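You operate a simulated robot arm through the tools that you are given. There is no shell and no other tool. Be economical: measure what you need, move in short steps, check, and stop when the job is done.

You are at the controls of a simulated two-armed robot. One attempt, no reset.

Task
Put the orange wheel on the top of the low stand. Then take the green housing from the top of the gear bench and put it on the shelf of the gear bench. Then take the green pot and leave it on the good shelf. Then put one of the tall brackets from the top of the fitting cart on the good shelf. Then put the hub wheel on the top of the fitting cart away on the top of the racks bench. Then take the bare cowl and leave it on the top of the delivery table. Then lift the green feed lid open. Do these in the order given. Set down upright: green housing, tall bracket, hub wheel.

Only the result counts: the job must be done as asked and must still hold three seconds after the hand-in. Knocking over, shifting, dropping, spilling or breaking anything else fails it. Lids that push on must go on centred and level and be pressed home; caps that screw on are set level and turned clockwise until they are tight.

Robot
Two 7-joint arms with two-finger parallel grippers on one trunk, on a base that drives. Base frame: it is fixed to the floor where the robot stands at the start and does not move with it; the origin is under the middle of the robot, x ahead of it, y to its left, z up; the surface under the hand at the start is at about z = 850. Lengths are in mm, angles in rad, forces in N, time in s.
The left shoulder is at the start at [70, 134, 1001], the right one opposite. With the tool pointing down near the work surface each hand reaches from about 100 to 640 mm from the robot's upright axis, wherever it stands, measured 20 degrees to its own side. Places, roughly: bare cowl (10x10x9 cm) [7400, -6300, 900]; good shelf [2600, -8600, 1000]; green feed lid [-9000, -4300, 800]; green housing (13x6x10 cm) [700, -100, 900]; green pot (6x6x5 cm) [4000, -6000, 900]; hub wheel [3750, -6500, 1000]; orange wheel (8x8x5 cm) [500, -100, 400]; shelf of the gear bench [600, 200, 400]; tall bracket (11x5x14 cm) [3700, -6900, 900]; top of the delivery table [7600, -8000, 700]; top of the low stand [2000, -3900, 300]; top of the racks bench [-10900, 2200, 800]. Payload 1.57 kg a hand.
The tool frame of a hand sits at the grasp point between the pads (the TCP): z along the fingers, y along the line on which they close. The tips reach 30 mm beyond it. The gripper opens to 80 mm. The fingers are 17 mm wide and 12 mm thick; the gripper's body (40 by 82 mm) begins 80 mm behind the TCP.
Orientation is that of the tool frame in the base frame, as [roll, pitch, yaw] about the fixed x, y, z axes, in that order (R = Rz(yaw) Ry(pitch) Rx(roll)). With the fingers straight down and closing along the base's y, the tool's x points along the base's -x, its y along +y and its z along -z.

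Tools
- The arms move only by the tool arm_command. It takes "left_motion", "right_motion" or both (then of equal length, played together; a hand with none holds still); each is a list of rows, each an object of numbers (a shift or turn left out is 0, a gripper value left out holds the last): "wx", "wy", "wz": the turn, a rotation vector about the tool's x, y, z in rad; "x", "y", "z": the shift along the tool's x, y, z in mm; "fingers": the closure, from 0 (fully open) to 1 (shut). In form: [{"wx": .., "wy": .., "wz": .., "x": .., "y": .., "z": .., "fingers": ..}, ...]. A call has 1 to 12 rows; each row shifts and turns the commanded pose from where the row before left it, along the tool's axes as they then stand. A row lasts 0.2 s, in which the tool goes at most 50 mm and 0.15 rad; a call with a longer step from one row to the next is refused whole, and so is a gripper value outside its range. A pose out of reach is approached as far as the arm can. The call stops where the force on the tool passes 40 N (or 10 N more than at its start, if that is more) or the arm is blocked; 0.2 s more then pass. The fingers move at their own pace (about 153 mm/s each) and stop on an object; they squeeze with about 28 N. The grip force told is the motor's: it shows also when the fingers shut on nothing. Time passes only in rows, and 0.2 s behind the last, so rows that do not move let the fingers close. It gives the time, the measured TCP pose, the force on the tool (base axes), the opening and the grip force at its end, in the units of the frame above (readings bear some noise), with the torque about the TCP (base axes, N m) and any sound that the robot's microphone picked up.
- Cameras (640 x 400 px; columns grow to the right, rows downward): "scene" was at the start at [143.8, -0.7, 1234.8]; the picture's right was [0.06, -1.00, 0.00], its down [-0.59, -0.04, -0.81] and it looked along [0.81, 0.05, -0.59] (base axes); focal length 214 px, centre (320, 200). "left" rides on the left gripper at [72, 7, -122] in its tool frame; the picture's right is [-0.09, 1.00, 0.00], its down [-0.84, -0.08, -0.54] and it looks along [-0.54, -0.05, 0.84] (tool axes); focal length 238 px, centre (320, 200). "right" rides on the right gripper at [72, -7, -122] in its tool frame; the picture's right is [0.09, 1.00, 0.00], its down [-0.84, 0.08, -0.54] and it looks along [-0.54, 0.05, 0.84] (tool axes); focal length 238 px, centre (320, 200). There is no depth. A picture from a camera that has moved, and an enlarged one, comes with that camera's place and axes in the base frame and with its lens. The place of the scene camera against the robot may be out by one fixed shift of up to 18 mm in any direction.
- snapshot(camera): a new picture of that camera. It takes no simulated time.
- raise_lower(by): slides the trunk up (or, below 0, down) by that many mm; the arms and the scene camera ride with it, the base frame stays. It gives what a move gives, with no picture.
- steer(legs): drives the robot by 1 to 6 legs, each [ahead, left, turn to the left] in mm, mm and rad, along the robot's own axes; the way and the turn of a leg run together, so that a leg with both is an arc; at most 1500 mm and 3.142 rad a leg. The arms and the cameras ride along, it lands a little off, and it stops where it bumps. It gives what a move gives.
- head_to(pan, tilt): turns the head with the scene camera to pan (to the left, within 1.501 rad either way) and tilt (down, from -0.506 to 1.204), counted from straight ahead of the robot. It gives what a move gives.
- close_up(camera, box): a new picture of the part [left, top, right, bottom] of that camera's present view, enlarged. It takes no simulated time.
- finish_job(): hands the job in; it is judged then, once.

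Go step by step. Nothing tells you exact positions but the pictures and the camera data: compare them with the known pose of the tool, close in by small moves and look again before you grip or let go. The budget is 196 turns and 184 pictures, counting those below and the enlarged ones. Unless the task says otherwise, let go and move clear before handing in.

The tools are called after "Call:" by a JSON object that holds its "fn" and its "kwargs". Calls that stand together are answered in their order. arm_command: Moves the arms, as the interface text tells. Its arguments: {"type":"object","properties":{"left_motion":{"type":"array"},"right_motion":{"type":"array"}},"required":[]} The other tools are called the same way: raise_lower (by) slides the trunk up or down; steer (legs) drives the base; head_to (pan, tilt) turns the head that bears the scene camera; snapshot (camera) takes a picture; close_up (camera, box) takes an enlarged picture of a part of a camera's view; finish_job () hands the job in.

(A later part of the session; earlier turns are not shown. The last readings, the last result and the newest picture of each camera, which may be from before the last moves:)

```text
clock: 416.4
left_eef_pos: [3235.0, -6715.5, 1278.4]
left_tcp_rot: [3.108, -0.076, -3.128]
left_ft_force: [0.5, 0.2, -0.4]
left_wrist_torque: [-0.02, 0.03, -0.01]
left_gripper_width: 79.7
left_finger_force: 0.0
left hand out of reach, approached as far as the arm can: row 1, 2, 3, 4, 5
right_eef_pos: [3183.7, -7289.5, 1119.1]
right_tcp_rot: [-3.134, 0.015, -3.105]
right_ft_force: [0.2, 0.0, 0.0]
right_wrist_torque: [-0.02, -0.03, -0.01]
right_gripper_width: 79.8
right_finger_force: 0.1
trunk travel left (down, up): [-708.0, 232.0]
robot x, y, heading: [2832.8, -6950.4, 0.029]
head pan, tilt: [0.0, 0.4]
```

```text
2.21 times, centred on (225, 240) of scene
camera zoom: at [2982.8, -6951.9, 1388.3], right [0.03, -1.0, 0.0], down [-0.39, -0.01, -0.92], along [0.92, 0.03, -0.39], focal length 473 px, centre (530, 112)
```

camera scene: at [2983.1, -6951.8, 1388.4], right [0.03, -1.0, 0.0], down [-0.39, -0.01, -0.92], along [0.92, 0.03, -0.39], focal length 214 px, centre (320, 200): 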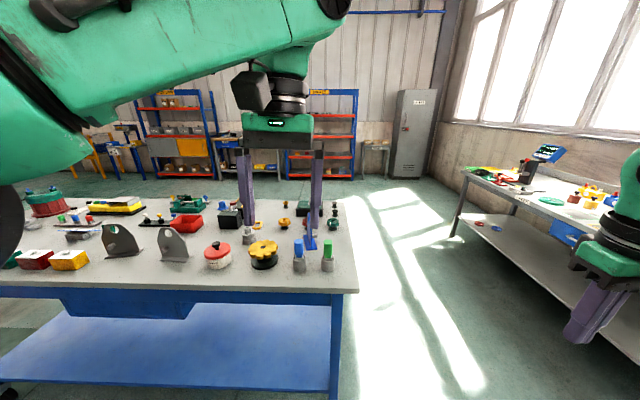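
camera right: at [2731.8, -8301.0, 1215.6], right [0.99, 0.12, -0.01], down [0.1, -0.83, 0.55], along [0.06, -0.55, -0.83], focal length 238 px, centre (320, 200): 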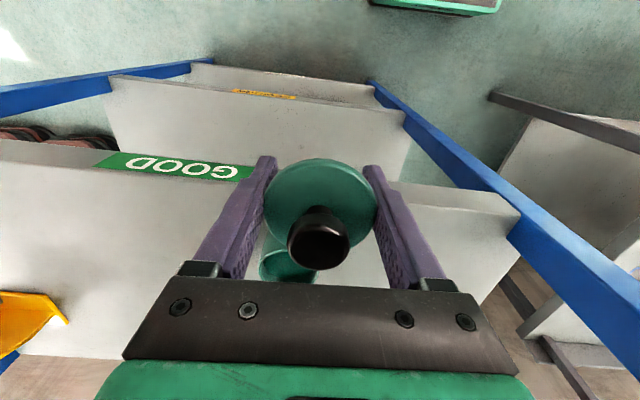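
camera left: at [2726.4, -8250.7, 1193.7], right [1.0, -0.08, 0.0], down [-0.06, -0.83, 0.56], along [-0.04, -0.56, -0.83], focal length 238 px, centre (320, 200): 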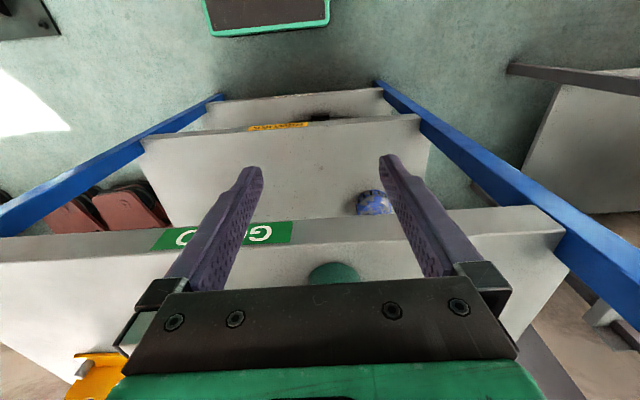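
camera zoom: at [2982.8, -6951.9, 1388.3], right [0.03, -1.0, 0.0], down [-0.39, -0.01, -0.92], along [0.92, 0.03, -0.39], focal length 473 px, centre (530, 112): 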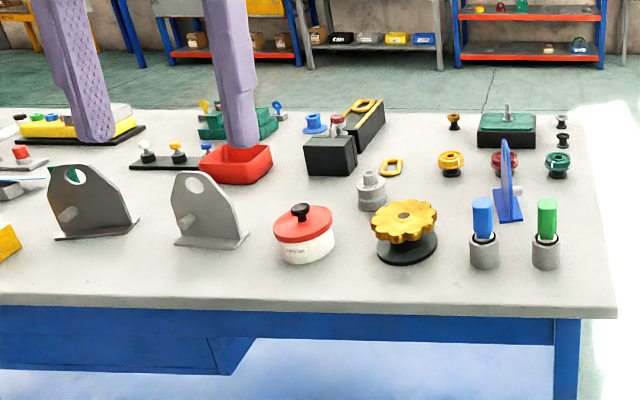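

The blue upright bracket at about (3745, -6883) is the one; its plate is edge-on to me, so I can close along y. Move up to it with the right hand.

Call:
{"fn": "arm_command", "kwargs": {"right_motion": [{"y": 35, "x": -25}, {"y": 35, "x": -25}, {"y": 35, "x": -25}, {"y": 35, "x": -25}, {}, {}]}}

Call:
{"fn": "steer", "kwargs": {"legs": [[0, 262, -0.03], [345, 0, 0]]}}

Call:
{"fn": "snapshot", "kwargs": {"camera": "right"}}

```text
clock: 417.9
left_eef_pos: [3235.1, -6717.4, 1278.7]
left_tcp_rot: [3.108, -0.074, -3.127]
left_ft_force: [-0.7, 0.3, 0.2]
left_wrist_torque: [-0.01, 0.02, 0.01]
left_gripper_width: 80.1
left_finger_force: 0.1
right_eef_pos: [3283.2, -7148.3, 1120.4]
right_tcp_rot: [-3.139, 0.017, -3.105]
right_ft_force: [0.1, -0.6, -0.2]
right_wrist_torque: [-0.01, 0.0, 0.0]
right_gripper_width: 79.8
right_finger_force: 0.1
trunk travel left (down, up): [-708.0, 232.0]
robot x, y, heading: [2836.0, -6951.9, 0.03]
head pan, tilt: [0.0, 0.4]
```

```text
clock: 421.6
left_eef_pos: [3587.2, -6470.2, 1278.1]
left_tcp_rot: [3.109, -0.076, 3.113]
left_ft_force: [1.4, -0.1, 0.0]
left_wrist_torque: [0.0, 0.02, 0.01]
left_gripper_width: 80.0
left_finger_force: 0.0
right_eef_pos: [3617.3, -6904.8, 1120.4]
right_tcp_rot: [-3.136, 0.016, 3.138]
right_ft_force: [-0.3, -0.1, 0.3]
right_wrist_torque: [0.02, -0.02, 0.03]
right_gripper_width: 79.7
right_finger_force: 0.0
trunk travel left (down, up): [-708.0, 232.0]
robot x, y, heading: [3176.5, -6688.4, -0.007]
head pan, tilt: [0.0, 0.4]
```

```text
75 pictures are left
camera right: at [3542.3, -6911.3, 1243.0], right [-0.09, 1.0, -0.01], down [0.83, 0.08, 0.56], along [0.55, 0.04, -0.83], focal length 238 px, centre (320, 200)
```

right: 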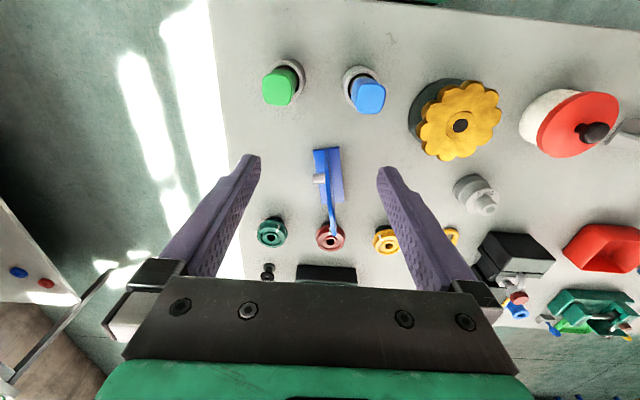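

Call:
{"fn": "close_up", "kwargs": {"camera": "right", "box": [280, 130, 376, 250]}}

```text
3.33 times, centred on (328, 190) of right
camera zoom: at [3542.3, -6911.3, 1243.0], right [-0.09, 1.0, -0.01], down [0.83, 0.08, 0.56], along [0.55, 0.04, -0.83], focal length 794 px, centre (293, 233)
```

zoom: 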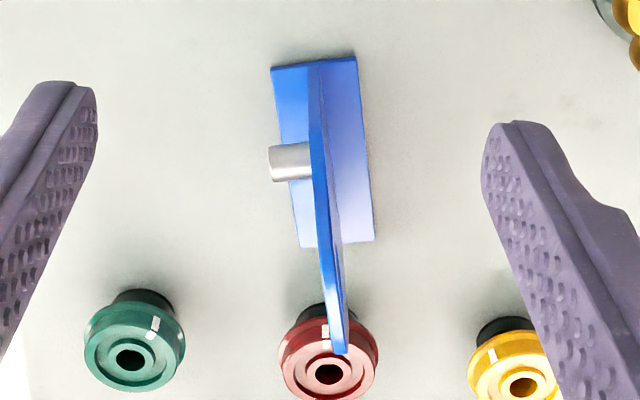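

Bracket base centre ≈ (3745, -6879), turned +0.233 rad, stub pin on its -y side near the front. Align, 6 mm toward its far end, and come down part way.

Call:
{"fn": "steer", "kwargs": {"legs": [[40, 0, 0]]}}

Call:
{"fn": "arm_command", "kwargs": {"right_motion": [{"wz": -0.117}, {"wz": -0.116}, {"x": -33, "y": 2, "z": 20}, {"x": -33, "y": 2, "z": 20}, {"x": -32, "y": 1, "z": 20}, {}, {}]}}

Call:
{"fn": "close_up", "kwargs": {"camera": "right", "box": [220, 80, 420, 280]}}

```text
clock: 422.5
left_eef_pos: [3622.8, -6471.5, 1281.4]
left_tcp_rot: [3.109, -0.07, 3.115]
left_ft_force: [0.0, 0.9, 0.1]
left_wrist_torque: [-0.03, -0.06, 0.02]
left_gripper_width: 79.8
left_finger_force: 0.0
right_eef_pos: [3651.7, -6904.7, 1123.2]
right_tcp_rot: [-3.137, 0.02, 3.138]
right_ft_force: [-0.4, 1.0, 0.2]
right_wrist_torque: [0.0, -0.03, -0.02]
right_gripper_width: 79.8
right_finger_force: 0.0
trunk travel left (down, up): [-708.0, 232.0]
robot x, y, heading: [3222.9, -6690.0, -0.009]
head pan, tilt: [0.0, 0.4]
```

```text
clock: 424.1
left_eef_pos: [3629.1, -6472.3, 1278.1]
left_tcp_rot: [3.107, -0.075, 3.114]
left_ft_force: [-0.3, 0.0, 0.4]
left_wrist_torque: [-0.01, -0.03, 0.0]
left_gripper_width: 79.9
left_finger_force: 0.0
right_eef_pos: [3748.3, -6878.0, 1060.8]
right_tcp_rot: [-3.129, 0.017, -2.914]
right_ft_force: [-0.5, 0.4, -0.6]
right_wrist_torque: [-0.02, 0.0, -0.01]
right_gripper_width: 80.0
right_finger_force: 0.1
right hand out of reach, approached as far as the arm can: row 5
trunk travel left (down, up): [-708.0, 232.0]
robot x, y, heading: [3217.5, -6687.9, -0.01]
head pan, tilt: [0.0, 0.4]
```

```text
2.00 times, centred on (320, 180) of right
camera zoom: at [3677.0, -6901.5, 1182.6], right [-0.31, 0.95, -0.01], down [0.79, 0.27, 0.55], along [0.53, 0.16, -0.83], focal length 477 px, centre (320, 240)
```

zoom: 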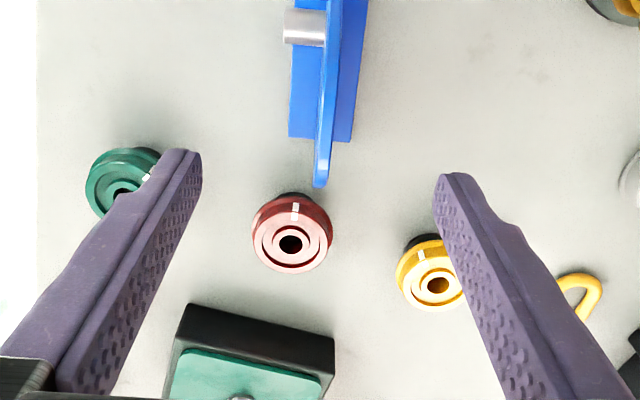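

Call:
{"fn": "arm_command", "kwargs": {"right_motion": [{"z": 30}, {"z": 35}, {"z": 35}, {"z": 28}, {"x": -2}, {}]}}

Call:
{"fn": "snapshot", "kwargs": {"camera": "right"}}

```text
clock: 425.5
left_eef_pos: [3628.2, -6470.8, 1278.4]
left_tcp_rot: [3.108, -0.076, 3.113]
left_ft_force: [0.2, -0.1, 0.5]
left_wrist_torque: [0.01, 0.03, -0.01]
left_gripper_width: 80.1
left_finger_force: 0.0
right_eef_pos: [3746.6, -6879.3, 932.4]
right_tcp_rot: [-3.132, 0.014, -2.914]
right_ft_force: [0.1, 0.1, 0.6]
right_wrist_torque: [-0.01, 0.02, 0.02]
right_gripper_width: 80.0
right_finger_force: 0.0
right hand out of reach, approached as far as the arm can: row 5
trunk travel left (down, up): [-708.0, 232.0]
robot x, y, heading: [3218.1, -6692.8, -0.008]
head pan, tilt: [0.0, 0.4]
```

```text
72 pictures are left
camera right: at [3674.7, -6902.7, 1054.6], right [-0.32, 0.95, -0.01], down [0.79, 0.27, 0.55], along [0.53, 0.17, -0.83], focal length 238 px, centre (320, 200)
```

right: 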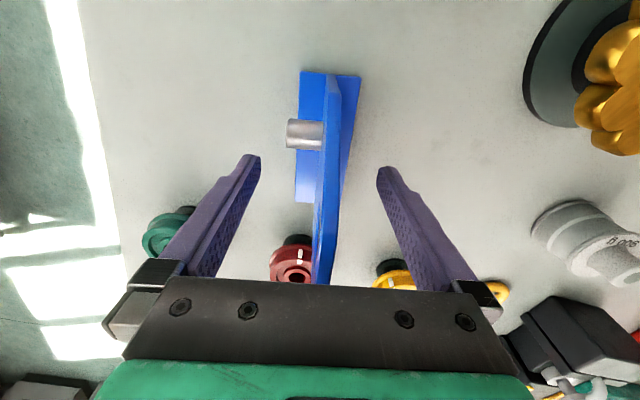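

Plate is between the pads, pin clear. Close and lift.

Call:
{"fn": "arm_command", "kwargs": {"right_motion": [{"fingers": 1}, {"fingers": 1}, {"fingers": 1}, {"z": -15}, {"z": -30}, {"z": -35}, {"z": -35}, {"z": -35}, {}]}}

Call:
{"fn": "snapshot", "kwargs": {"camera": "right"}}

```text
clock: 427.5
left_eef_pos: [3630.9, -6472.0, 1278.0]
left_tcp_rot: [3.11, -0.076, 3.114]
left_ft_force: [-0.8, -1.0, 0.7]
left_wrist_torque: [0.02, -0.01, 0.03]
left_gripper_width: 79.8
left_finger_force: 0.2
right_eef_pos: [3744.6, -6879.8, 1080.4]
right_tcp_rot: [-3.133, 0.015, -2.914]
right_ft_force: [-0.4, 0.0, -8.1]
right_wrist_torque: [0.02, 0.0, 0.01]
right_gripper_width: 5.9
right_finger_force: 25.8
right hand out of reach, approached as far as the arm can: row 8
trunk travel left (down, up): [-708.0, 232.0]
robot x, y, heading: [3217.7, -6685.9, -0.014]
head pan, tilt: [0.0, 0.4]
```

```text
71 pictures are left
camera right: at [3673.5, -6903.5, 1203.5], right [-0.31, 0.95, -0.01], down [0.79, 0.27, 0.55], along [0.53, 0.17, -0.83], focal length 238 px, centre (320, 200)
```

right: 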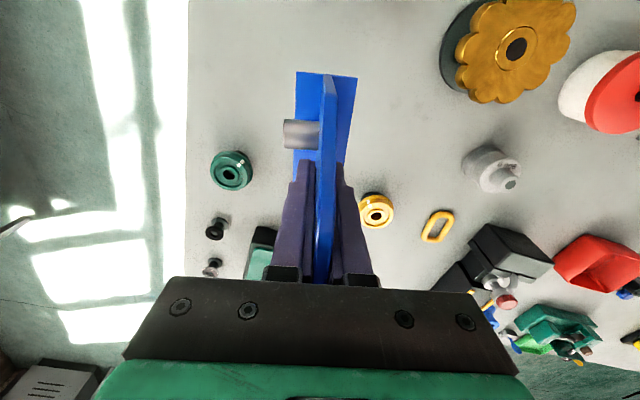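

Held (0.85 kg). Back off, tuck the left hand, square the right, and go to the rack.

Call:
{"fn": "steer", "kwargs": {"legs": [[-400, 0, 0], [0, 0, -1.557]]}}

Call:
{"fn": "arm_command", "kwargs": {"right_motion": [{"x": 30, "wz": 0.11}, {"x": 30, "wz": 0.11}, {"z": -17}, {}, {}, {}], "left_motion": [{"x": 35, "z": 30}, {"x": 35, "z": 30}, {"x": 35, "z": 30}, {"x": 30, "z": 30}, {"z": 30}, {}]}}

Call:
{"fn": "head_to", "kwargs": {"pan": 0, "tilt": 0.3}}

```text
clock: 433.8
left_eef_pos: [3033.2, -7102.1, 1278.9]
left_tcp_rot: [3.108, -0.076, 1.539]
left_ft_force: [0.3, -0.6, -0.1]
left_wrist_torque: [0.01, 0.03, 0.01]
left_gripper_width: 80.0
left_finger_force: 0.1
right_eef_pos: [2624.9, -7212.1, 1080.2]
right_tcp_rot: [-3.133, 0.014, 1.794]
right_ft_force: [-1.1, 0.5, -8.2]
right_wrist_torque: [0.02, 0.01, -0.01]
right_gripper_width: 6.1
right_finger_force: 26.2
trunk travel left (down, up): [-708.0, 232.0]
robot x, y, heading: [2817.7, -6685.7, -1.586]
head pan, tilt: [0.0, 0.4]
```

```text
clock: 435.2
left_eef_pos: [3039.0, -6955.1, 1136.9]
left_tcp_rot: [3.107, -0.075, 1.538]
left_ft_force: [-0.2, 0.1, 0.1]
left_wrist_torque: [-0.03, -0.01, -0.01]
left_gripper_width: 80.0
left_finger_force: 0.1
left hand out of reach, approached as far as the arm can: row 4
right_eef_pos: [2616.2, -7152.2, 1098.8]
right_tcp_rot: [-3.137, 0.016, 1.574]
right_ft_force: [0.2, 0.2, -8.1]
right_wrist_torque: [0.02, 0.01, 0.0]
right_gripper_width: 5.9
right_finger_force: 26.2
trunk travel left (down, up): [-708.0, 232.0]
robot x, y, heading: [2820.8, -6688.2, -1.583]
head pan, tilt: [0.0, 0.4]
```

```text
clock: 435.9
left_eef_pos: [3038.8, -6955.9, 1136.6]
left_tcp_rot: [3.109, -0.074, 1.538]
left_ft_force: [0.1, 0.5, 0.2]
left_wrist_torque: [0.0, -0.01, 0.0]
left_gripper_width: 79.9
left_finger_force: 0.0
right_eef_pos: [2615.3, -7152.5, 1098.6]
right_tcp_rot: [-3.136, 0.018, 1.574]
right_ft_force: [0.4, -0.6, -8.7]
right_wrist_torque: [-0.02, -0.01, 0.01]
right_gripper_width: 6.2
right_finger_force: 25.7
trunk travel left (down, up): [-708.0, 232.0]
robot x, y, heading: [2821.1, -6687.8, -1.587]
head pan, tilt: [0.0, 0.3]
```

Call:
{"fn": "steer", "kwargs": {"legs": [[0, 0, 0.014], [1180, -135, 0]]}}

Call:
{"fn": "snapshot", "kwargs": {"camera": "scene"}}

```text
clock: 442.4
left_eef_pos: [2916.5, -8159.8, 1137.4]
left_tcp_rot: [3.109, -0.076, 1.561]
left_ft_force: [0.2, 0.7, -0.4]
left_wrist_torque: [0.0, -0.01, -0.04]
left_gripper_width: 80.0
left_finger_force: 0.1
right_eef_pos: [2499.2, -8368.7, 1100.0]
right_tcp_rot: [-3.137, 0.018, 1.599]
right_ft_force: [-0.7, 0.4, -7.1]
right_wrist_torque: [-0.03, 0.0, 0.01]
right_gripper_width: 6.1
right_finger_force: 26.0
trunk travel left (down, up): [-708.0, 232.0]
robot x, y, heading: [2687.1, -7899.8, -1.564]
head pan, tilt: [0.0, 0.3]
```

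```text
70 pictures are left
camera scene: at [2696.4, -8048.6, 1397.4], right [-1.0, -0.01, 0.0], down [0.0, 0.3, -0.95], along [0.01, -0.95, -0.3], focal length 214 px, centre (320, 200)
```

scene: 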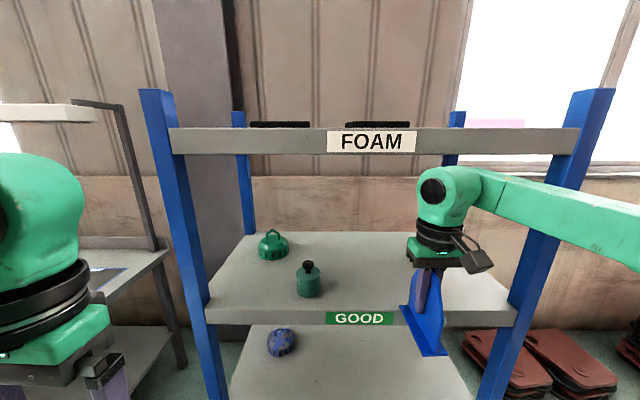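

Call:
{"fn": "steer", "kwargs": {"legs": [[141, 0, 0]]}}

Call:
{"fn": "arm_command", "kwargs": {"right_motion": [{"z": 4}, {"z": 3}, {}]}}

Call:
{"fn": "close_up", "kwargs": {"camera": "scene", "box": [240, 150, 560, 350]}}

```text
clock: 443.7
left_eef_pos: [2918.1, -8296.9, 1136.9]
left_tcp_rot: [3.108, -0.073, 1.56]
left_ft_force: [0.0, 0.1, -0.8]
left_wrist_torque: [-0.02, 0.01, 0.02]
left_gripper_width: 80.1
left_finger_force: 0.0
right_eef_pos: [2499.2, -8504.5, 1100.6]
right_tcp_rot: [-3.136, 0.018, 1.599]
right_ft_force: [-1.0, -0.1, -7.7]
right_wrist_torque: [0.0, 0.02, 0.01]
right_gripper_width: 6.1
right_finger_force: 25.7
trunk travel left (down, up): [-708.0, 232.0]
robot x, y, heading: [2686.1, -8037.6, -1.562]
head pan, tilt: [0.0, 0.3]
```

```text
clock: 444.5
left_eef_pos: [2916.5, -8298.9, 1136.6]
left_tcp_rot: [3.109, -0.075, 1.562]
left_ft_force: [0.0, 0.2, 0.7]
left_wrist_torque: [0.02, 0.02, 0.0]
left_gripper_width: 79.7
left_finger_force: 0.1
right_eef_pos: [2499.9, -8506.7, 1092.6]
right_tcp_rot: [-3.136, 0.017, 1.599]
right_ft_force: [0.2, 0.1, -6.3]
right_wrist_torque: [0.18, -0.02, -0.03]
right_gripper_width: 5.8
right_finger_force: 25.3
trunk travel left (down, up): [-708.0, 232.0]
robot x, y, heading: [2690.3, -8038.0, -1.561]
head pan, tilt: [0.0, 0.3]
```

```text
2.00 times, centred on (400, 250) of scene
camera zoom: at [2697.8, -8187.1, 1397.5], right [-1.0, -0.01, 0.0], down [0.0, 0.3, -0.95], along [0.01, -0.95, -0.3], focal length 429 px, centre (160, 100)
```

zoom: 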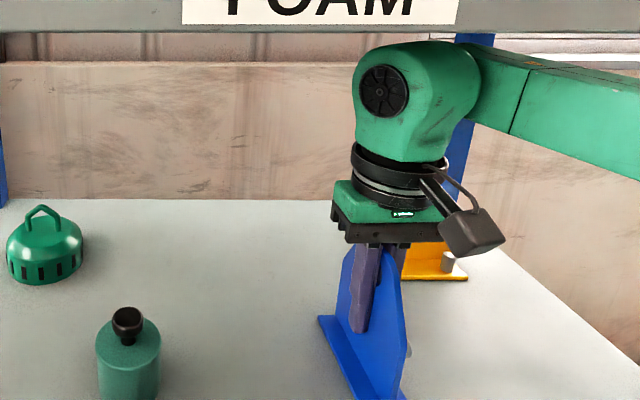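

Call:
{"fn": "arm_command", "kwargs": {"right_motion": [{"z": 2}, {"z": 2}, {}]}}

```text
clock: 445.3
left_eef_pos: [2917.8, -8297.3, 1137.3]
left_tcp_rot: [3.109, -0.073, 1.562]
left_ft_force: [-0.4, -0.1, 0.1]
left_wrist_torque: [0.0, -0.01, 0.01]
left_gripper_width: 79.9
left_finger_force: 0.1
right_eef_pos: [2500.5, -8505.8, 1089.3]
right_tcp_rot: [-3.139, 0.022, 1.597]
right_ft_force: [-5.7, -6.7, 18.4]
right_wrist_torque: [-0.1, -0.23, -0.28]
right_gripper_width: 6.2
right_finger_force: 25.7
trunk travel left (down, up): [-708.0, 232.0]
robot x, y, heading: [2690.6, -8034.7, -1.555]
head pan, tilt: [0.0, 0.3]
```

Call:
{"fn": "arm_command", "kwargs": {"right_motion": [{"z": -1.5}, {"fingers": 0}, {"fingers": 0}, {"fingers": 0}, {}]}}

Call:
{"fn": "steer", "kwargs": {"legs": [[-300, 0, 0]]}}

Call:
{"fn": "snapshot", "kwargs": {"camera": "scene"}}

```text
clock: 446.5
left_eef_pos: [2919.0, -8297.7, 1137.6]
left_tcp_rot: [3.109, -0.076, 1.562]
left_ft_force: [-0.1, 0.1, 0.4]
left_wrist_torque: [0.01, -0.01, -0.04]
left_gripper_width: 79.7
left_finger_force: 0.1
right_eef_pos: [2501.2, -8504.6, 1089.3]
right_tcp_rot: [-3.133, 0.016, 1.599]
right_ft_force: [0.7, 0.2, -1.5]
right_wrist_torque: [-0.01, 0.02, 0.01]
right_gripper_width: 79.9
right_finger_force: 0.0
trunk travel left (down, up): [-708.0, 232.0]
robot x, y, heading: [2689.1, -8039.1, -1.565]
head pan, tilt: [0.0, 0.3]
```

```text
clock: 448.6
left_eef_pos: [2912.8, -8001.1, 1136.3]
left_tcp_rot: [3.108, -0.077, 1.546]
left_ft_force: [-0.8, 0.6, 0.4]
left_wrist_torque: [0.04, -0.03, 0.02]
left_gripper_width: 80.0
left_finger_force: 0.0
right_eef_pos: [2492.3, -8200.2, 1088.8]
right_tcp_rot: [-3.135, 0.014, 1.583]
right_ft_force: [0.7, -0.1, -0.3]
right_wrist_torque: [0.0, 0.01, 0.0]
right_gripper_width: 79.8
right_finger_force: 0.1
trunk travel left (down, up): [-708.0, 232.0]
robot x, y, heading: [2689.9, -7732.2, -1.581]
head pan, tilt: [0.0, 0.3]
```

```text
68 pictures are left
camera scene: at [2695.3, -7884.3, 1397.4], right [-1.0, 0.01, 0.0], down [0.0, 0.3, -0.95], along [0.0, -0.95, -0.3], focal length 214 px, centre (320, 200)
```

scene: 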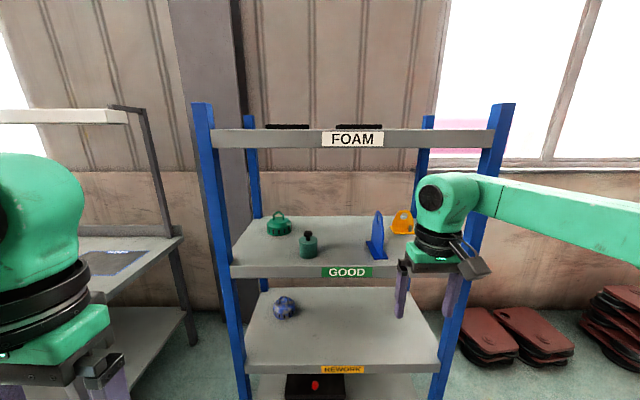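

The bracket stands on the good shelf beside the pot. Now go back to the cart's west side for the hub wheel near (3750, -6500).

Call:
{"fn": "steer", "kwargs": {"legs": [[0, 0, 1.581], [0, 1180, 0], [350, 0, 0]]}}

Call:
{"fn": "head_to", "kwargs": {"pan": 0, "tilt": 0.5}}

Call:
{"fn": "snapshot", "kwargs": {"camera": "scene"}}

```text
clock: 460.1
left_eef_pos: [3332.5, -6353.4, 1138.0]
left_tcp_rot: [3.106, -0.074, 3.112]
left_ft_force: [1.4, 0.1, 0.2]
left_wrist_torque: [-0.01, 0.0, -0.02]
left_gripper_width: 80.1
left_finger_force: 0.1
right_eef_pos: [3531.6, -6773.4, 1089.4]
right_tcp_rot: [-3.136, 0.019, -3.136]
right_ft_force: [0.2, 0.0, -0.4]
right_wrist_torque: [0.0, -0.01, -0.05]
right_gripper_width: 79.9
right_finger_force: 0.1
trunk travel left (down, up): [-708.0, 232.0]
robot x, y, heading: [3066.1, -6575.7, -0.01]
head pan, tilt: [0.0, 0.3]
```

```text
clock: 460.9
left_eef_pos: [3336.1, -6352.5, 1136.8]
left_tcp_rot: [3.109, -0.076, 3.112]
left_ft_force: [-0.4, 0.1, 0.2]
left_wrist_torque: [0.02, -0.01, -0.01]
left_gripper_width: 80.2
left_finger_force: 0.2
right_eef_pos: [3532.8, -6774.6, 1090.7]
right_tcp_rot: [-3.136, 0.018, -3.133]
right_ft_force: [0.5, -0.2, -0.7]
right_wrist_torque: [0.01, -0.03, 0.02]
right_gripper_width: 80.0
right_finger_force: 0.0
trunk travel left (down, up): [-708.0, 232.0]
robot x, y, heading: [3067.8, -6577.3, -0.008]
head pan, tilt: [0.0, 0.499]
```

```text
67 pictures are left
camera scene: at [3215.7, -6582.6, 1379.2], right [-0.01, -1.0, 0.0], down [-0.48, 0.0, -0.88], along [0.88, -0.01, -0.48], focal length 214 px, centre (320, 200)
```

scene: 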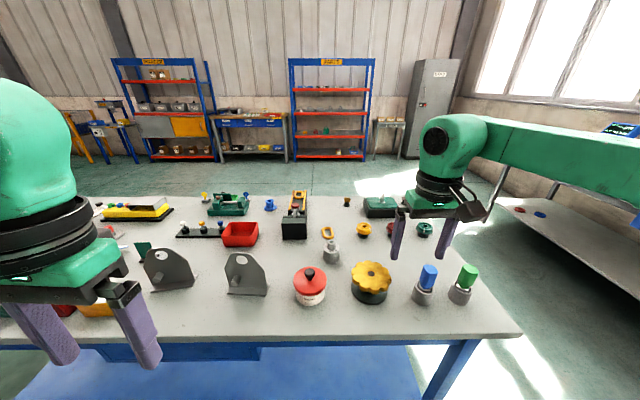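

Call:
{"fn": "close_up", "kwargs": {"camera": "scene", "box": [220, 170, 440, 310]}}

```text
2.86 times, centred on (330, 240) of scene
camera zoom: at [3215.7, -6582.6, 1379.2], right [-0.01, -1.0, 0.0], down [-0.48, 0.0, -0.88], along [0.88, -0.01, -0.48], focal length 613 px, centre (291, 86)
```

zoom: 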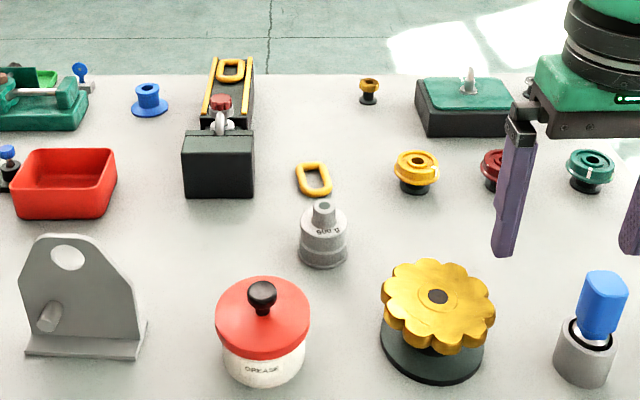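

Call:
{"fn": "close_up", "kwargs": {"camera": "scene", "box": [275, 180, 315, 245]}}

Call:
{"fn": "close_up", "kwargs": {"camera": "scene", "box": [345, 205, 405, 315]}}

```text
6.15 times, centred on (295, 212) of scene
camera zoom: at [3215.7, -6582.6, 1379.2], right [-0.01, -1.0, 0.0], down [-0.48, 0.0, -0.88], along [0.88, -0.01, -0.48], focal length 1320 px, centre (474, 123)
```

zoom: 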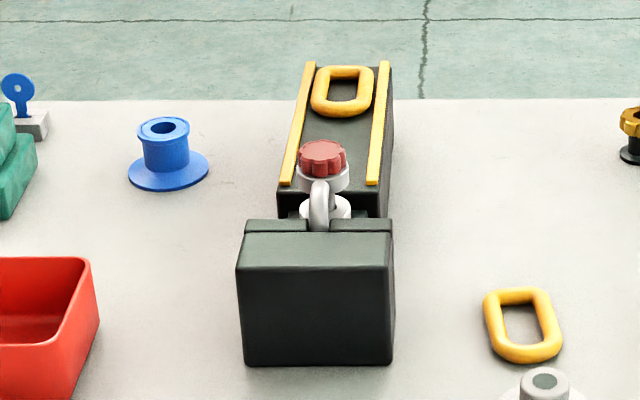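

```text
3.64 times, centred on (375, 260) of scene
camera zoom: at [3215.7, -6582.6, 1379.2], right [-0.01, -1.0, 0.0], down [-0.48, 0.0, -0.88], along [0.88, -0.01, -0.48], focal length 780 px, centre (120, -18)
```

zoom: 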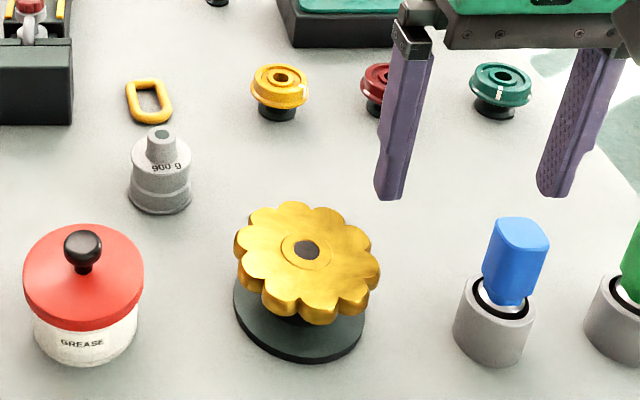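

The hint grid is coarse; candidates near it are the clamp with the red scalloped knob and the neighbours. I'll bring the right wrist camera over that spot.

Call:
{"fn": "steer", "kwargs": {"legs": [[0, 265, 0], [130, 0, 0]]}}

Call:
{"fn": "snapshot", "kwargs": {"camera": "right"}}

```text
clock: 463.6
left_eef_pos: [3465.9, -6091.0, 1136.6]
left_tcp_rot: [3.108, -0.074, 3.104]
left_ft_force: [-0.5, -0.4, -0.1]
left_wrist_torque: [0.01, -0.01, 0.01]
left_gripper_width: 80.1
left_finger_force: 0.3
right_eef_pos: [3660.8, -6514.5, 1091.1]
right_tcp_rot: [-3.133, 0.021, -3.141]
right_ft_force: [0.2, 0.4, -1.0]
right_wrist_torque: [0.0, -0.04, -0.01]
right_gripper_width: 79.9
right_finger_force: 0.0
trunk travel left (down, up): [-708.0, 232.0]
robot x, y, heading: [3199.0, -6310.2, -0.019]
head pan, tilt: [0.0, 0.499]
```

```text
63 pictures are left
camera right: at [3586.1, -6521.0, 1212.8], right [-0.09, 1.0, -0.01], down [0.83, 0.08, 0.56], along [0.56, 0.04, -0.83], focal length 238 px, centre (320, 200)
```

right: 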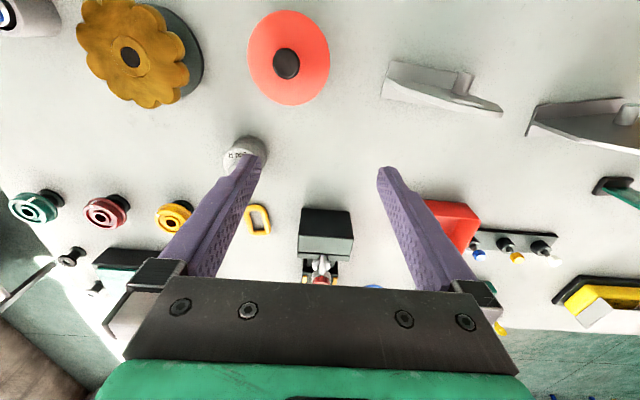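

Call:
{"fn": "raise_lower", "kwargs": {"by": 225}}

Call:
{"fn": "head_to", "kwargs": {"pan": -0.4, "tilt": 0.8}}

Call:
{"fn": "close_up", "kwargs": {"camera": "scene", "box": [220, 60, 460, 240]}}

```text
clock: 466.0
left_eef_pos: [3466.1, -6091.3, 1363.2]
left_tcp_rot: [3.109, -0.074, 3.106]
left_ft_force: [0.6, -0.2, -0.9]
left_wrist_torque: [0.0, 0.01, -0.01]
left_gripper_width: 80.3
left_finger_force: 0.1
right_eef_pos: [3662.7, -6514.0, 1314.0]
right_tcp_rot: [-3.138, 0.018, -3.141]
right_ft_force: [0.5, -0.2, -0.9]
right_wrist_torque: [0.0, 0.01, -0.01]
right_gripper_width: 80.0
right_finger_force: 0.0
trunk travel left (down, up): [-933.0, 7.0]
robot x, y, heading: [3198.5, -6313.9, -0.012]
head pan, tilt: [0.0, 0.499]
```

```text
clock: 466.9
left_eef_pos: [3468.1, -6092.4, 1361.9]
left_tcp_rot: [3.108, -0.075, 3.105]
left_ft_force: [1.3, -0.3, 0.4]
left_wrist_torque: [0.01, 0.0, 0.0]
left_gripper_width: 79.9
left_finger_force: 0.1
right_eef_pos: [3662.0, -6514.0, 1314.6]
right_tcp_rot: [-3.135, 0.018, 3.141]
right_ft_force: [-0.3, -0.1, 1.0]
right_wrist_torque: [0.0, 0.0, 0.0]
right_gripper_width: 79.7
right_finger_force: 0.1
trunk travel left (down, up): [-933.0, 7.0]
robot x, y, heading: [3197.4, -6310.5, -0.018]
head pan, tilt: [-0.4, 0.799]
```

```text
2.22 times, centred on (340, 150) of scene
camera zoom: at [3328.9, -6351.4, 1578.3], right [-0.4, -0.91, 0.0], down [-0.66, 0.29, -0.7], along [0.64, -0.28, -0.72], focal length 477 px, centre (276, 311)
```

zoom: 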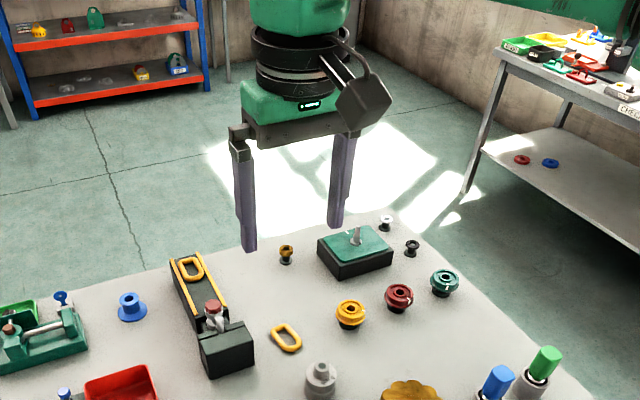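

Call:
{"fn": "close_up", "kwargs": {"camera": "scene", "box": [310, 180, 430, 255]}}

```text
5.33 times, centred on (370, 218) of scene
camera zoom: at [3328.9, -6351.4, 1578.3], right [-0.4, -0.91, 0.0], down [-0.66, 0.29, -0.7], along [0.64, -0.28, -0.72], focal length 1144 px, centre (53, 107)
```

zoom: 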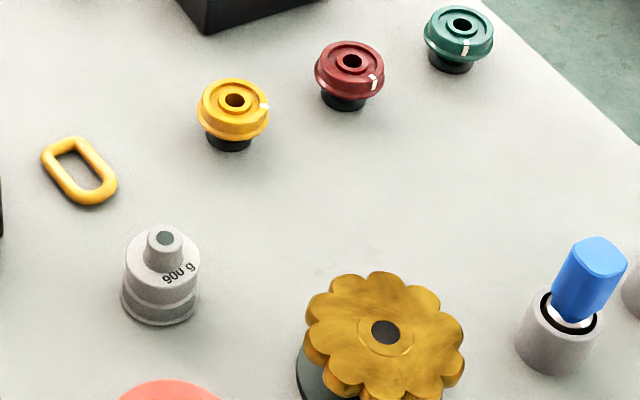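

The grey stepped piece marked "900 g" (flange, body, boss – same form as the orange wheel) sits at (3750, -6622), which fits the hint's grid; that is the hub wheel. Bring the right hand over it.

Call:
{"fn": "raise_lower", "kwargs": {"by": -225}}

Call:
{"fn": "steer", "kwargs": {"legs": [[25, -108, 0]]}}

Call:
{"fn": "arm_command", "kwargs": {"right_motion": [{"z": 30, "x": -15}, {"z": 30, "x": -15}, {"z": 30, "x": -10}, {}, {}]}}

Call:
{"fn": "snapshot", "kwargs": {"camera": "right"}}

```text
clock: 469.2
left_eef_pos: [3466.5, -6091.5, 1137.3]
left_tcp_rot: [3.109, -0.075, 3.106]
left_ft_force: [0.5, 0.3, -0.4]
left_wrist_torque: [0.01, 0.0, -0.02]
left_gripper_width: 80.1
left_finger_force: 0.0
right_eef_pos: [3662.7, -6513.8, 1091.2]
right_tcp_rot: [-3.137, 0.017, 3.14]
right_ft_force: [-0.2, 0.2, -0.4]
right_wrist_torque: [0.01, 0.01, 0.01]
right_gripper_width: 80.0
right_finger_force: 0.0
trunk travel left (down, up): [-708.0, 232.0]
robot x, y, heading: [3195.1, -6309.2, -0.016]
head pan, tilt: [-0.4, 0.799]
```

```text
clock: 470.4
left_eef_pos: [3491.2, -6197.7, 1136.4]
left_tcp_rot: [3.111, -0.075, 3.106]
left_ft_force: [-0.4, 0.4, 0.1]
left_wrist_torque: [0.01, -0.01, 0.04]
left_gripper_width: 80.0
left_finger_force: 0.1
right_eef_pos: [3685.9, -6618.7, 1091.1]
right_tcp_rot: [-3.136, 0.017, -3.141]
right_ft_force: [0.4, -0.1, 0.2]
right_wrist_torque: [0.03, 0.03, 0.0]
right_gripper_width: 79.8
right_finger_force: 0.1
trunk travel left (down, up): [-708.0, 232.0]
robot x, y, heading: [3221.9, -6415.6, -0.019]
head pan, tilt: [-0.4, 0.799]
```

```text
clock: 471.6
left_eef_pos: [3489.7, -6198.7, 1136.9]
left_tcp_rot: [3.107, -0.074, 3.106]
left_ft_force: [0.3, -0.7, 0.6]
left_wrist_torque: [0.03, 0.02, -0.02]
left_gripper_width: 79.9
left_finger_force: 0.1
right_eef_pos: [3728.8, -6622.8, 1001.6]
right_tcp_rot: [-3.134, 0.018, -3.14]
right_ft_force: [0.3, 0.0, -0.3]
right_wrist_torque: [-0.02, 0.04, 0.0]
right_gripper_width: 80.0
right_finger_force: 0.1
trunk travel left (down, up): [-708.0, 232.0]
robot x, y, heading: [3224.7, -6424.2, -0.018]
head pan, tilt: [-0.4, 0.799]
```

```text
60 pictures are left
camera right: at [3654.0, -6630.0, 1123.0], right [-0.09, 1.0, -0.01], down [0.83, 0.08, 0.56], along [0.55, 0.05, -0.83], focal length 238 px, centre (320, 200)
```

right: 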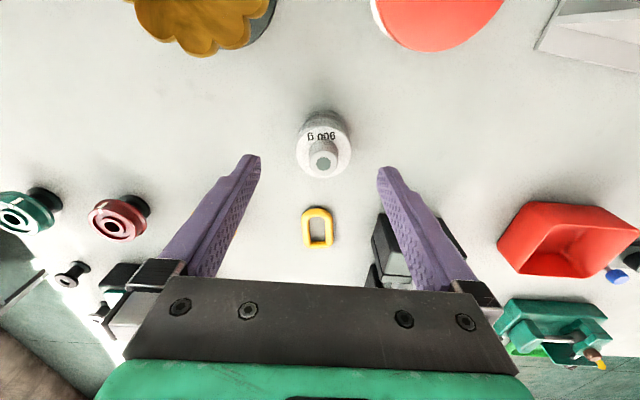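

Call:
{"fn": "arm_command", "kwargs": {"right_motion": [{"x": -6, "y": 2, "z": 30}, {"x": -5, "y": 2, "z": 30}, {"z": 24}, {"z": 20}, {}]}}

Call:
{"fn": "snapshot", "kwargs": {"camera": "right"}}

```text
clock: 472.8
left_eef_pos: [3490.9, -6199.1, 1137.9]
left_tcp_rot: [3.108, -0.074, 3.108]
left_ft_force: [-0.3, 0.5, 0.4]
left_wrist_torque: [-0.02, -0.01, -0.01]
left_gripper_width: 80.3
left_finger_force: 0.1
right_eef_pos: [3738.5, -6617.7, 897.6]
right_tcp_rot: [-3.135, 0.017, -3.14]
right_ft_force: [-0.5, 0.4, 0.4]
right_wrist_torque: [0.03, 0.05, -0.03]
right_gripper_width: 79.7
right_finger_force: 0.1
trunk travel left (down, up): [-708.0, 232.0]
robot x, y, heading: [3224.7, -6420.4, -0.015]
head pan, tilt: [-0.4, 0.799]
```

```text
59 pictures are left
camera right: at [3663.4, -6624.4, 1019.7], right [-0.09, 1.0, -0.01], down [0.83, 0.08, 0.56], along [0.55, 0.05, -0.83], focal length 238 px, centre (320, 200)
```

right: 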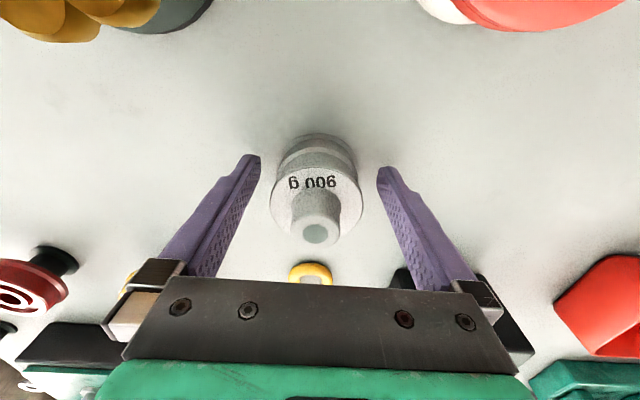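

Call:
{"fn": "arm_command", "kwargs": {"right_motion": [{"fingers": 1}, {"fingers": 1}, {"fingers": 1}, {"z": -15}, {"z": -30}, {"z": -35}, {"z": -35}, {"z": -35}, {}]}}

Call:
{"fn": "snapshot", "kwargs": {"camera": "right"}}

```text
clock: 474.8
left_eef_pos: [3492.3, -6200.2, 1136.8]
left_tcp_rot: [3.11, -0.078, 3.108]
left_ft_force: [0.4, -0.2, 0.6]
left_wrist_torque: [-0.01, 0.01, -0.01]
left_gripper_width: 80.0
left_finger_force: 0.0
right_eef_pos: [3741.0, -6619.9, 1048.4]
right_tcp_rot: [-3.138, 0.018, 3.141]
right_ft_force: [-0.2, -0.3, -9.3]
right_wrist_torque: [0.0, 0.06, 0.01]
right_gripper_width: 58.4
right_finger_force: 27.8
trunk travel left (down, up): [-708.0, 232.0]
robot x, y, heading: [3221.9, -6417.4, -0.015]
head pan, tilt: [-0.4, 0.799]
```

```text
58 pictures are left
camera right: at [3666.2, -6626.7, 1171.1], right [-0.09, 1.0, -0.01], down [0.83, 0.08, 0.55], along [0.55, 0.05, -0.83], focal length 238 px, centre (320, 200)
```

right: 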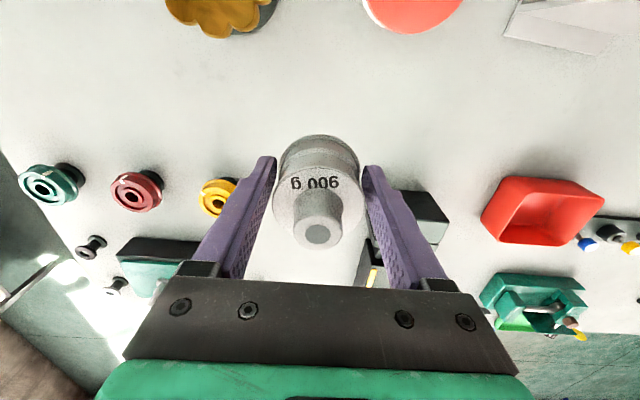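

The hub wheel (≈0.95 kg) is held. Now the long way to the racks bench; first retrace north around the reel.

Call:
{"fn": "steer", "kwargs": {"legs": [[-552, 0, 0.015], [0, 1500, 0], [0, 1500, 0], [580, 0, 0], [0, 1450, 0], [0, 700, 0]]}}

Call:
{"fn": "steer", "kwargs": {"legs": [[0, 0, 0]]}}

```text
clock: 505.1
left_eef_pos: [3366.3, -1040.1, 1136.7]
left_tcp_rot: [3.108, -0.078, -3.116]
left_ft_force: [-1.4, -0.7, 0.1]
left_wrist_torque: [0.03, -0.01, 0.03]
left_gripper_width: 79.9
left_finger_force: 0.0
right_eef_pos: [3641.2, -1443.7, 1047.6]
right_tcp_rot: [-3.135, 0.016, -3.077]
right_ft_force: [0.2, 0.3, -8.4]
right_wrist_torque: [-0.02, 0.06, 0.01]
right_gripper_width: 58.5
right_finger_force: 28.3
trunk travel left (down, up): [-708.0, 232.0]
robot x, y, heading: [3110.1, -1275.4, 0.047]
head pan, tilt: [-0.4, 0.799]
```

```text
clock: 505.8
left_eef_pos: [3367.1, -1039.3, 1136.8]
left_tcp_rot: [3.108, -0.076, -3.116]
left_ft_force: [0.5, -0.1, 1.1]
left_wrist_torque: [-0.02, 0.0, 0.0]
left_gripper_width: 79.9
left_finger_force: 0.0
right_eef_pos: [3640.2, -1442.4, 1049.2]
right_tcp_rot: [-3.133, 0.016, -3.079]
right_ft_force: [-0.4, -0.1, -8.6]
right_wrist_torque: [0.02, 0.04, 0.02]
right_gripper_width: 58.1
right_finger_force: 28.1
trunk travel left (down, up): [-708.0, 232.0]
robot x, y, heading: [3109.6, -1274.7, 0.046]
head pan, tilt: [-0.4, 0.799]
```

Call:
{"fn": "steer", "kwargs": {"legs": [[0, 0, 3.096], [1500, 0, 0], [1500, 0, 0], [700, 0, 0]]}}

Call:
{"fn": "head_to", "kwargs": {"pan": 0, "tilt": 0.15}}

Call:
{"fn": "snapshot", "kwargs": {"camera": "scene"}}

```text
clock: 531.1
left_eef_pos: [-814.3, -1765.6, 1136.3]
left_tcp_rot: [3.108, -0.075, 0.02]
left_ft_force: [0.4, -0.2, -0.7]
left_wrist_torque: [0.01, 0.01, 0.0]
left_gripper_width: 79.9
left_finger_force: 0.0
right_eef_pos: [-1085.3, -1360.5, 1048.2]
right_tcp_rot: [-3.134, 0.015, 0.056]
right_ft_force: [-0.4, -0.1, -9.2]
right_wrist_torque: [-0.01, -0.07, 0.01]
right_gripper_width: 58.1
right_finger_force: 28.0
trunk travel left (down, up): [-708.0, 232.0]
robot x, y, heading: [-561.9, -1533.3, -3.107]
head pan, tilt: [-0.4, 0.799]
```

```text
clock: 532.1
left_eef_pos: [-813.0, -1766.0, 1137.0]
left_tcp_rot: [3.109, -0.075, 0.019]
left_ft_force: [1.4, 0.0, -0.2]
left_wrist_torque: [-0.02, 0.0, -0.01]
left_gripper_width: 80.0
left_finger_force: 0.0
right_eef_pos: [-1086.1, -1360.2, 1048.5]
right_tcp_rot: [-3.135, 0.015, 0.056]
right_ft_force: [0.3, 0.2, -8.3]
right_wrist_torque: [0.0, -0.11, -0.02]
right_gripper_width: 58.1
right_finger_force: 28.1
trunk travel left (down, up): [-708.0, 232.0]
robot x, y, heading: [-556.2, -1531.8, -3.105]
head pan, tilt: [0.0, 0.15]
```

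```text
57 pictures are left
camera scene: at [-696.4, -1542.3, 1411.3], right [-0.04, 1.0, 0.0], down [0.15, 0.01, -0.99], along [-0.99, -0.04, -0.15], focal length 214 px, centre (320, 200)
```

scene: 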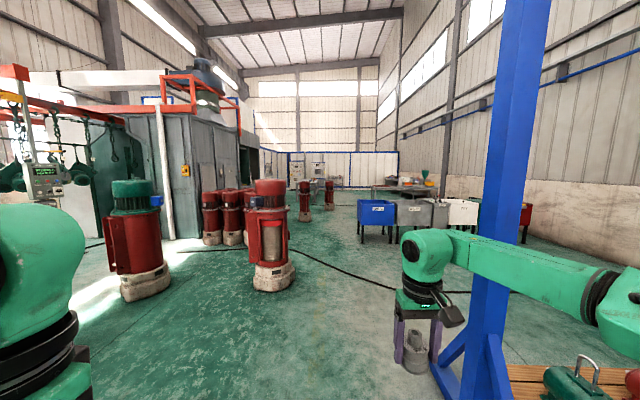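

Aisle to the west lies at y≈-1300 between the red machines and the gantry/bins. Drive on.

Call:
{"fn": "steer", "kwargs": {"legs": [[0, 230, -0.037], [1500, 0, 0], [1500, 0, 0], [1500, 0, 0]]}}

Call:
{"fn": "snapshot", "kwargs": {"camera": "scene"}}

```text
clock: 533.5
left_eef_pos: [-810.5, -1903.7, 1136.2]
left_tcp_rot: [3.111, -0.073, 0.061]
left_ft_force: [0.2, -0.4, -1.1]
left_wrist_torque: [0.04, 0.0, 0.01]
left_gripper_width: 80.0
left_finger_force: 0.1
right_eef_pos: [-1098.0, -1508.3, 1048.3]
right_tcp_rot: [-3.131, 0.014, 0.098]
right_ft_force: [-0.4, -1.2, -9.0]
right_wrist_torque: [0.04, -0.07, -0.03]
right_gripper_width: 57.9
right_finger_force: 28.0
trunk travel left (down, up): [-708.0, 232.0]
robot x, y, heading: [-566.8, -1650.1, -3.06]
head pan, tilt: [0.0, 0.15]
stopped in leg 1: the robot was blocked; the commanded pose is now the measured one
```

```text
56 pictures are left
camera scene: at [-702.1, -1675.4, 1411.4], right [-0.08, 1.0, 0.0], down [0.15, 0.01, -0.99], along [-0.99, -0.08, -0.15], focal length 214 px, centre (320, 200)
```

scene: 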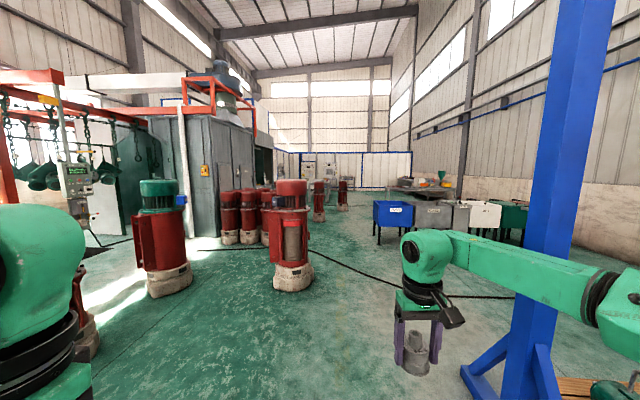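

I strafed the wrong way (left is south now) and touched the pump; it looks unmoved. Correct northward and go on west.

Call:
{"fn": "steer", "kwargs": {"legs": [[0, -350, -0.082], [1500, 0, 0], [1500, 0, 0], [1400, 0, 0]]}}

Call:
{"fn": "snapshot", "kwargs": {"camera": "scene"}}

```text
clock: 556.7
left_eef_pos: [-5315.6, -1611.2, 1136.9]
left_tcp_rot: [3.107, -0.075, -0.013]
left_ft_force: [-0.1, 0.5, 0.9]
left_wrist_torque: [-0.03, 0.0, -0.02]
left_gripper_width: 79.9
left_finger_force: 0.1
right_eef_pos: [-5573.2, -1197.8, 1049.3]
right_tcp_rot: [-3.133, 0.015, 0.025]
right_ft_force: [-0.5, 0.2, -8.0]
right_wrist_torque: [0.03, -0.06, 0.03]
right_gripper_width: 58.0
right_finger_force: 28.5
trunk travel left (down, up): [-708.0, 232.0]
robot x, y, heading: [-5055.3, -1386.6, -3.135]
head pan, tilt: [0.0, 0.15]
```

```text
55 pictures are left
camera scene: at [-5189.8, -1392.7, 1411.4], right [-0.01, 1.0, 0.0], down [0.15, 0.0, -0.99], along [-0.99, -0.01, -0.15], focal length 214 px, centre (320, 200)
```

scene: 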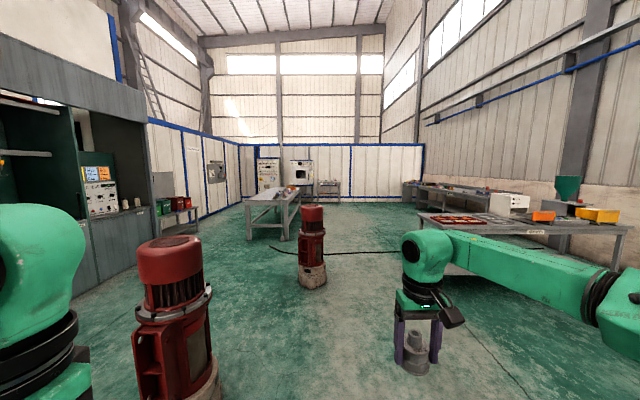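

Passed. The racks bench is ahead right, beyond the near bench; pass the red machine on its north side at y≈-650.

Call:
{"fn": "steer", "kwargs": {"legs": [[0, -720, 0], [1500, 0, 0], [1500, 0, 0], [1200, 0, 0]]}}

Call:
{"fn": "head_to", "kwargs": {"pan": -0.9, "tilt": 0.25}}

Call:
{"fn": "snapshot", "kwargs": {"camera": "scene"}}

```text
clock: 558.9
left_eef_pos: [-5318.0, -1334.3, 1138.3]
left_tcp_rot: [3.103, -0.074, -0.019]
left_ft_force: [-0.9, -0.3, 0.9]
left_wrist_torque: [-0.04, 0.03, -0.01]
left_gripper_width: 80.5
left_finger_force: 0.1
right_eef_pos: [-5572.3, -917.2, 1045.7]
right_tcp_rot: [-3.138, 0.009, 0.013]
right_ft_force: [0.2, 1.3, -9.1]
right_wrist_torque: [-0.06, -0.07, 0.0]
right_gripper_width: 58.1
right_finger_force: 27.8
trunk travel left (down, up): [-708.0, 232.0]
robot x, y, heading: [-5055.3, -1118.2, 3.141]
head pan, tilt: [0.0, 0.15]
stopped in leg 1: the robot was blocked; the commanded pose is now the measured one
```

```text
clock: 560.1
left_eef_pos: [-5319.1, -1340.3, 1136.7]
left_tcp_rot: [3.107, -0.075, -0.022]
left_ft_force: [-0.5, 0.1, 0.0]
left_wrist_torque: [-0.01, -0.04, -0.03]
left_gripper_width: 80.0
left_finger_force: 0.1
right_eef_pos: [-5573.8, -922.8, 1046.0]
right_tcp_rot: [-3.132, 0.009, 0.015]
right_ft_force: [0.3, 0.0, -8.0]
right_wrist_torque: [0.0, -0.12, -0.01]
right_gripper_width: 58.0
right_finger_force: 28.2
trunk travel left (down, up): [-708.0, 232.0]
robot x, y, heading: [-5051.0, -1117.5, 3.144]
head pan, tilt: [-0.901, 0.25]
```

```text
54 pictures are left
camera scene: at [-5157.0, -1048.4, 1402.1], right [0.78, 0.62, 0.0], down [0.15, -0.19, -0.97], along [-0.6, 0.76, -0.25], focal length 214 px, centre (320, 200)
```

scene: 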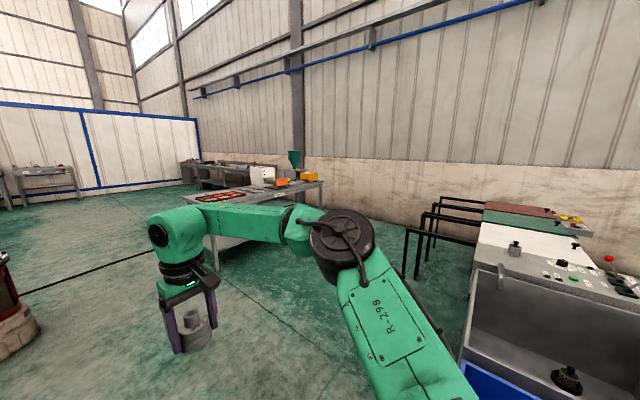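

A bin stand is alongside; step away, go past it, then north a bit and west.

Call:
{"fn": "steer", "kwargs": {"legs": [[0, 60, 0], [800, 0, 0], [0, -480, 0], [1500, 0, 0], [1500, 0, 0], [200, 0, 0]]}}

Call:
{"fn": "snapshot", "kwargs": {"camera": "scene"}}

```text
clock: 582.4
left_eef_pos: [-9232.6, -944.5, 1138.2]
left_tcp_rot: [3.106, -0.074, 0.016]
left_ft_force: [0.5, -0.1, -0.2]
left_wrist_torque: [-0.01, 0.01, 0.0]
left_gripper_width: 79.9
left_finger_force: 0.0
right_eef_pos: [-9501.0, -536.2, 1048.9]
right_tcp_rot: [-3.132, 0.013, 0.05]
right_ft_force: [0.9, 0.7, -9.5]
right_wrist_torque: [-0.04, -0.08, -0.03]
right_gripper_width: 57.9
right_finger_force: 27.9
trunk travel left (down, up): [-708.0, 232.0]
robot x, y, heading: [-8977.6, -712.6, -3.107]
head pan, tilt: [-0.901, 0.25]
```

```text
53 pictures are left
camera scene: at [-9081.0, -647.1, 1402.3], right [0.76, 0.65, 0.0], down [0.16, -0.19, -0.97], along [-0.63, 0.74, -0.25], focal length 214 px, centre (320, 200)
```

scene: 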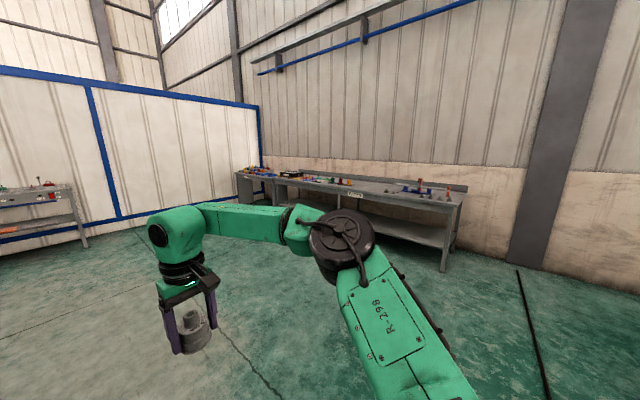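

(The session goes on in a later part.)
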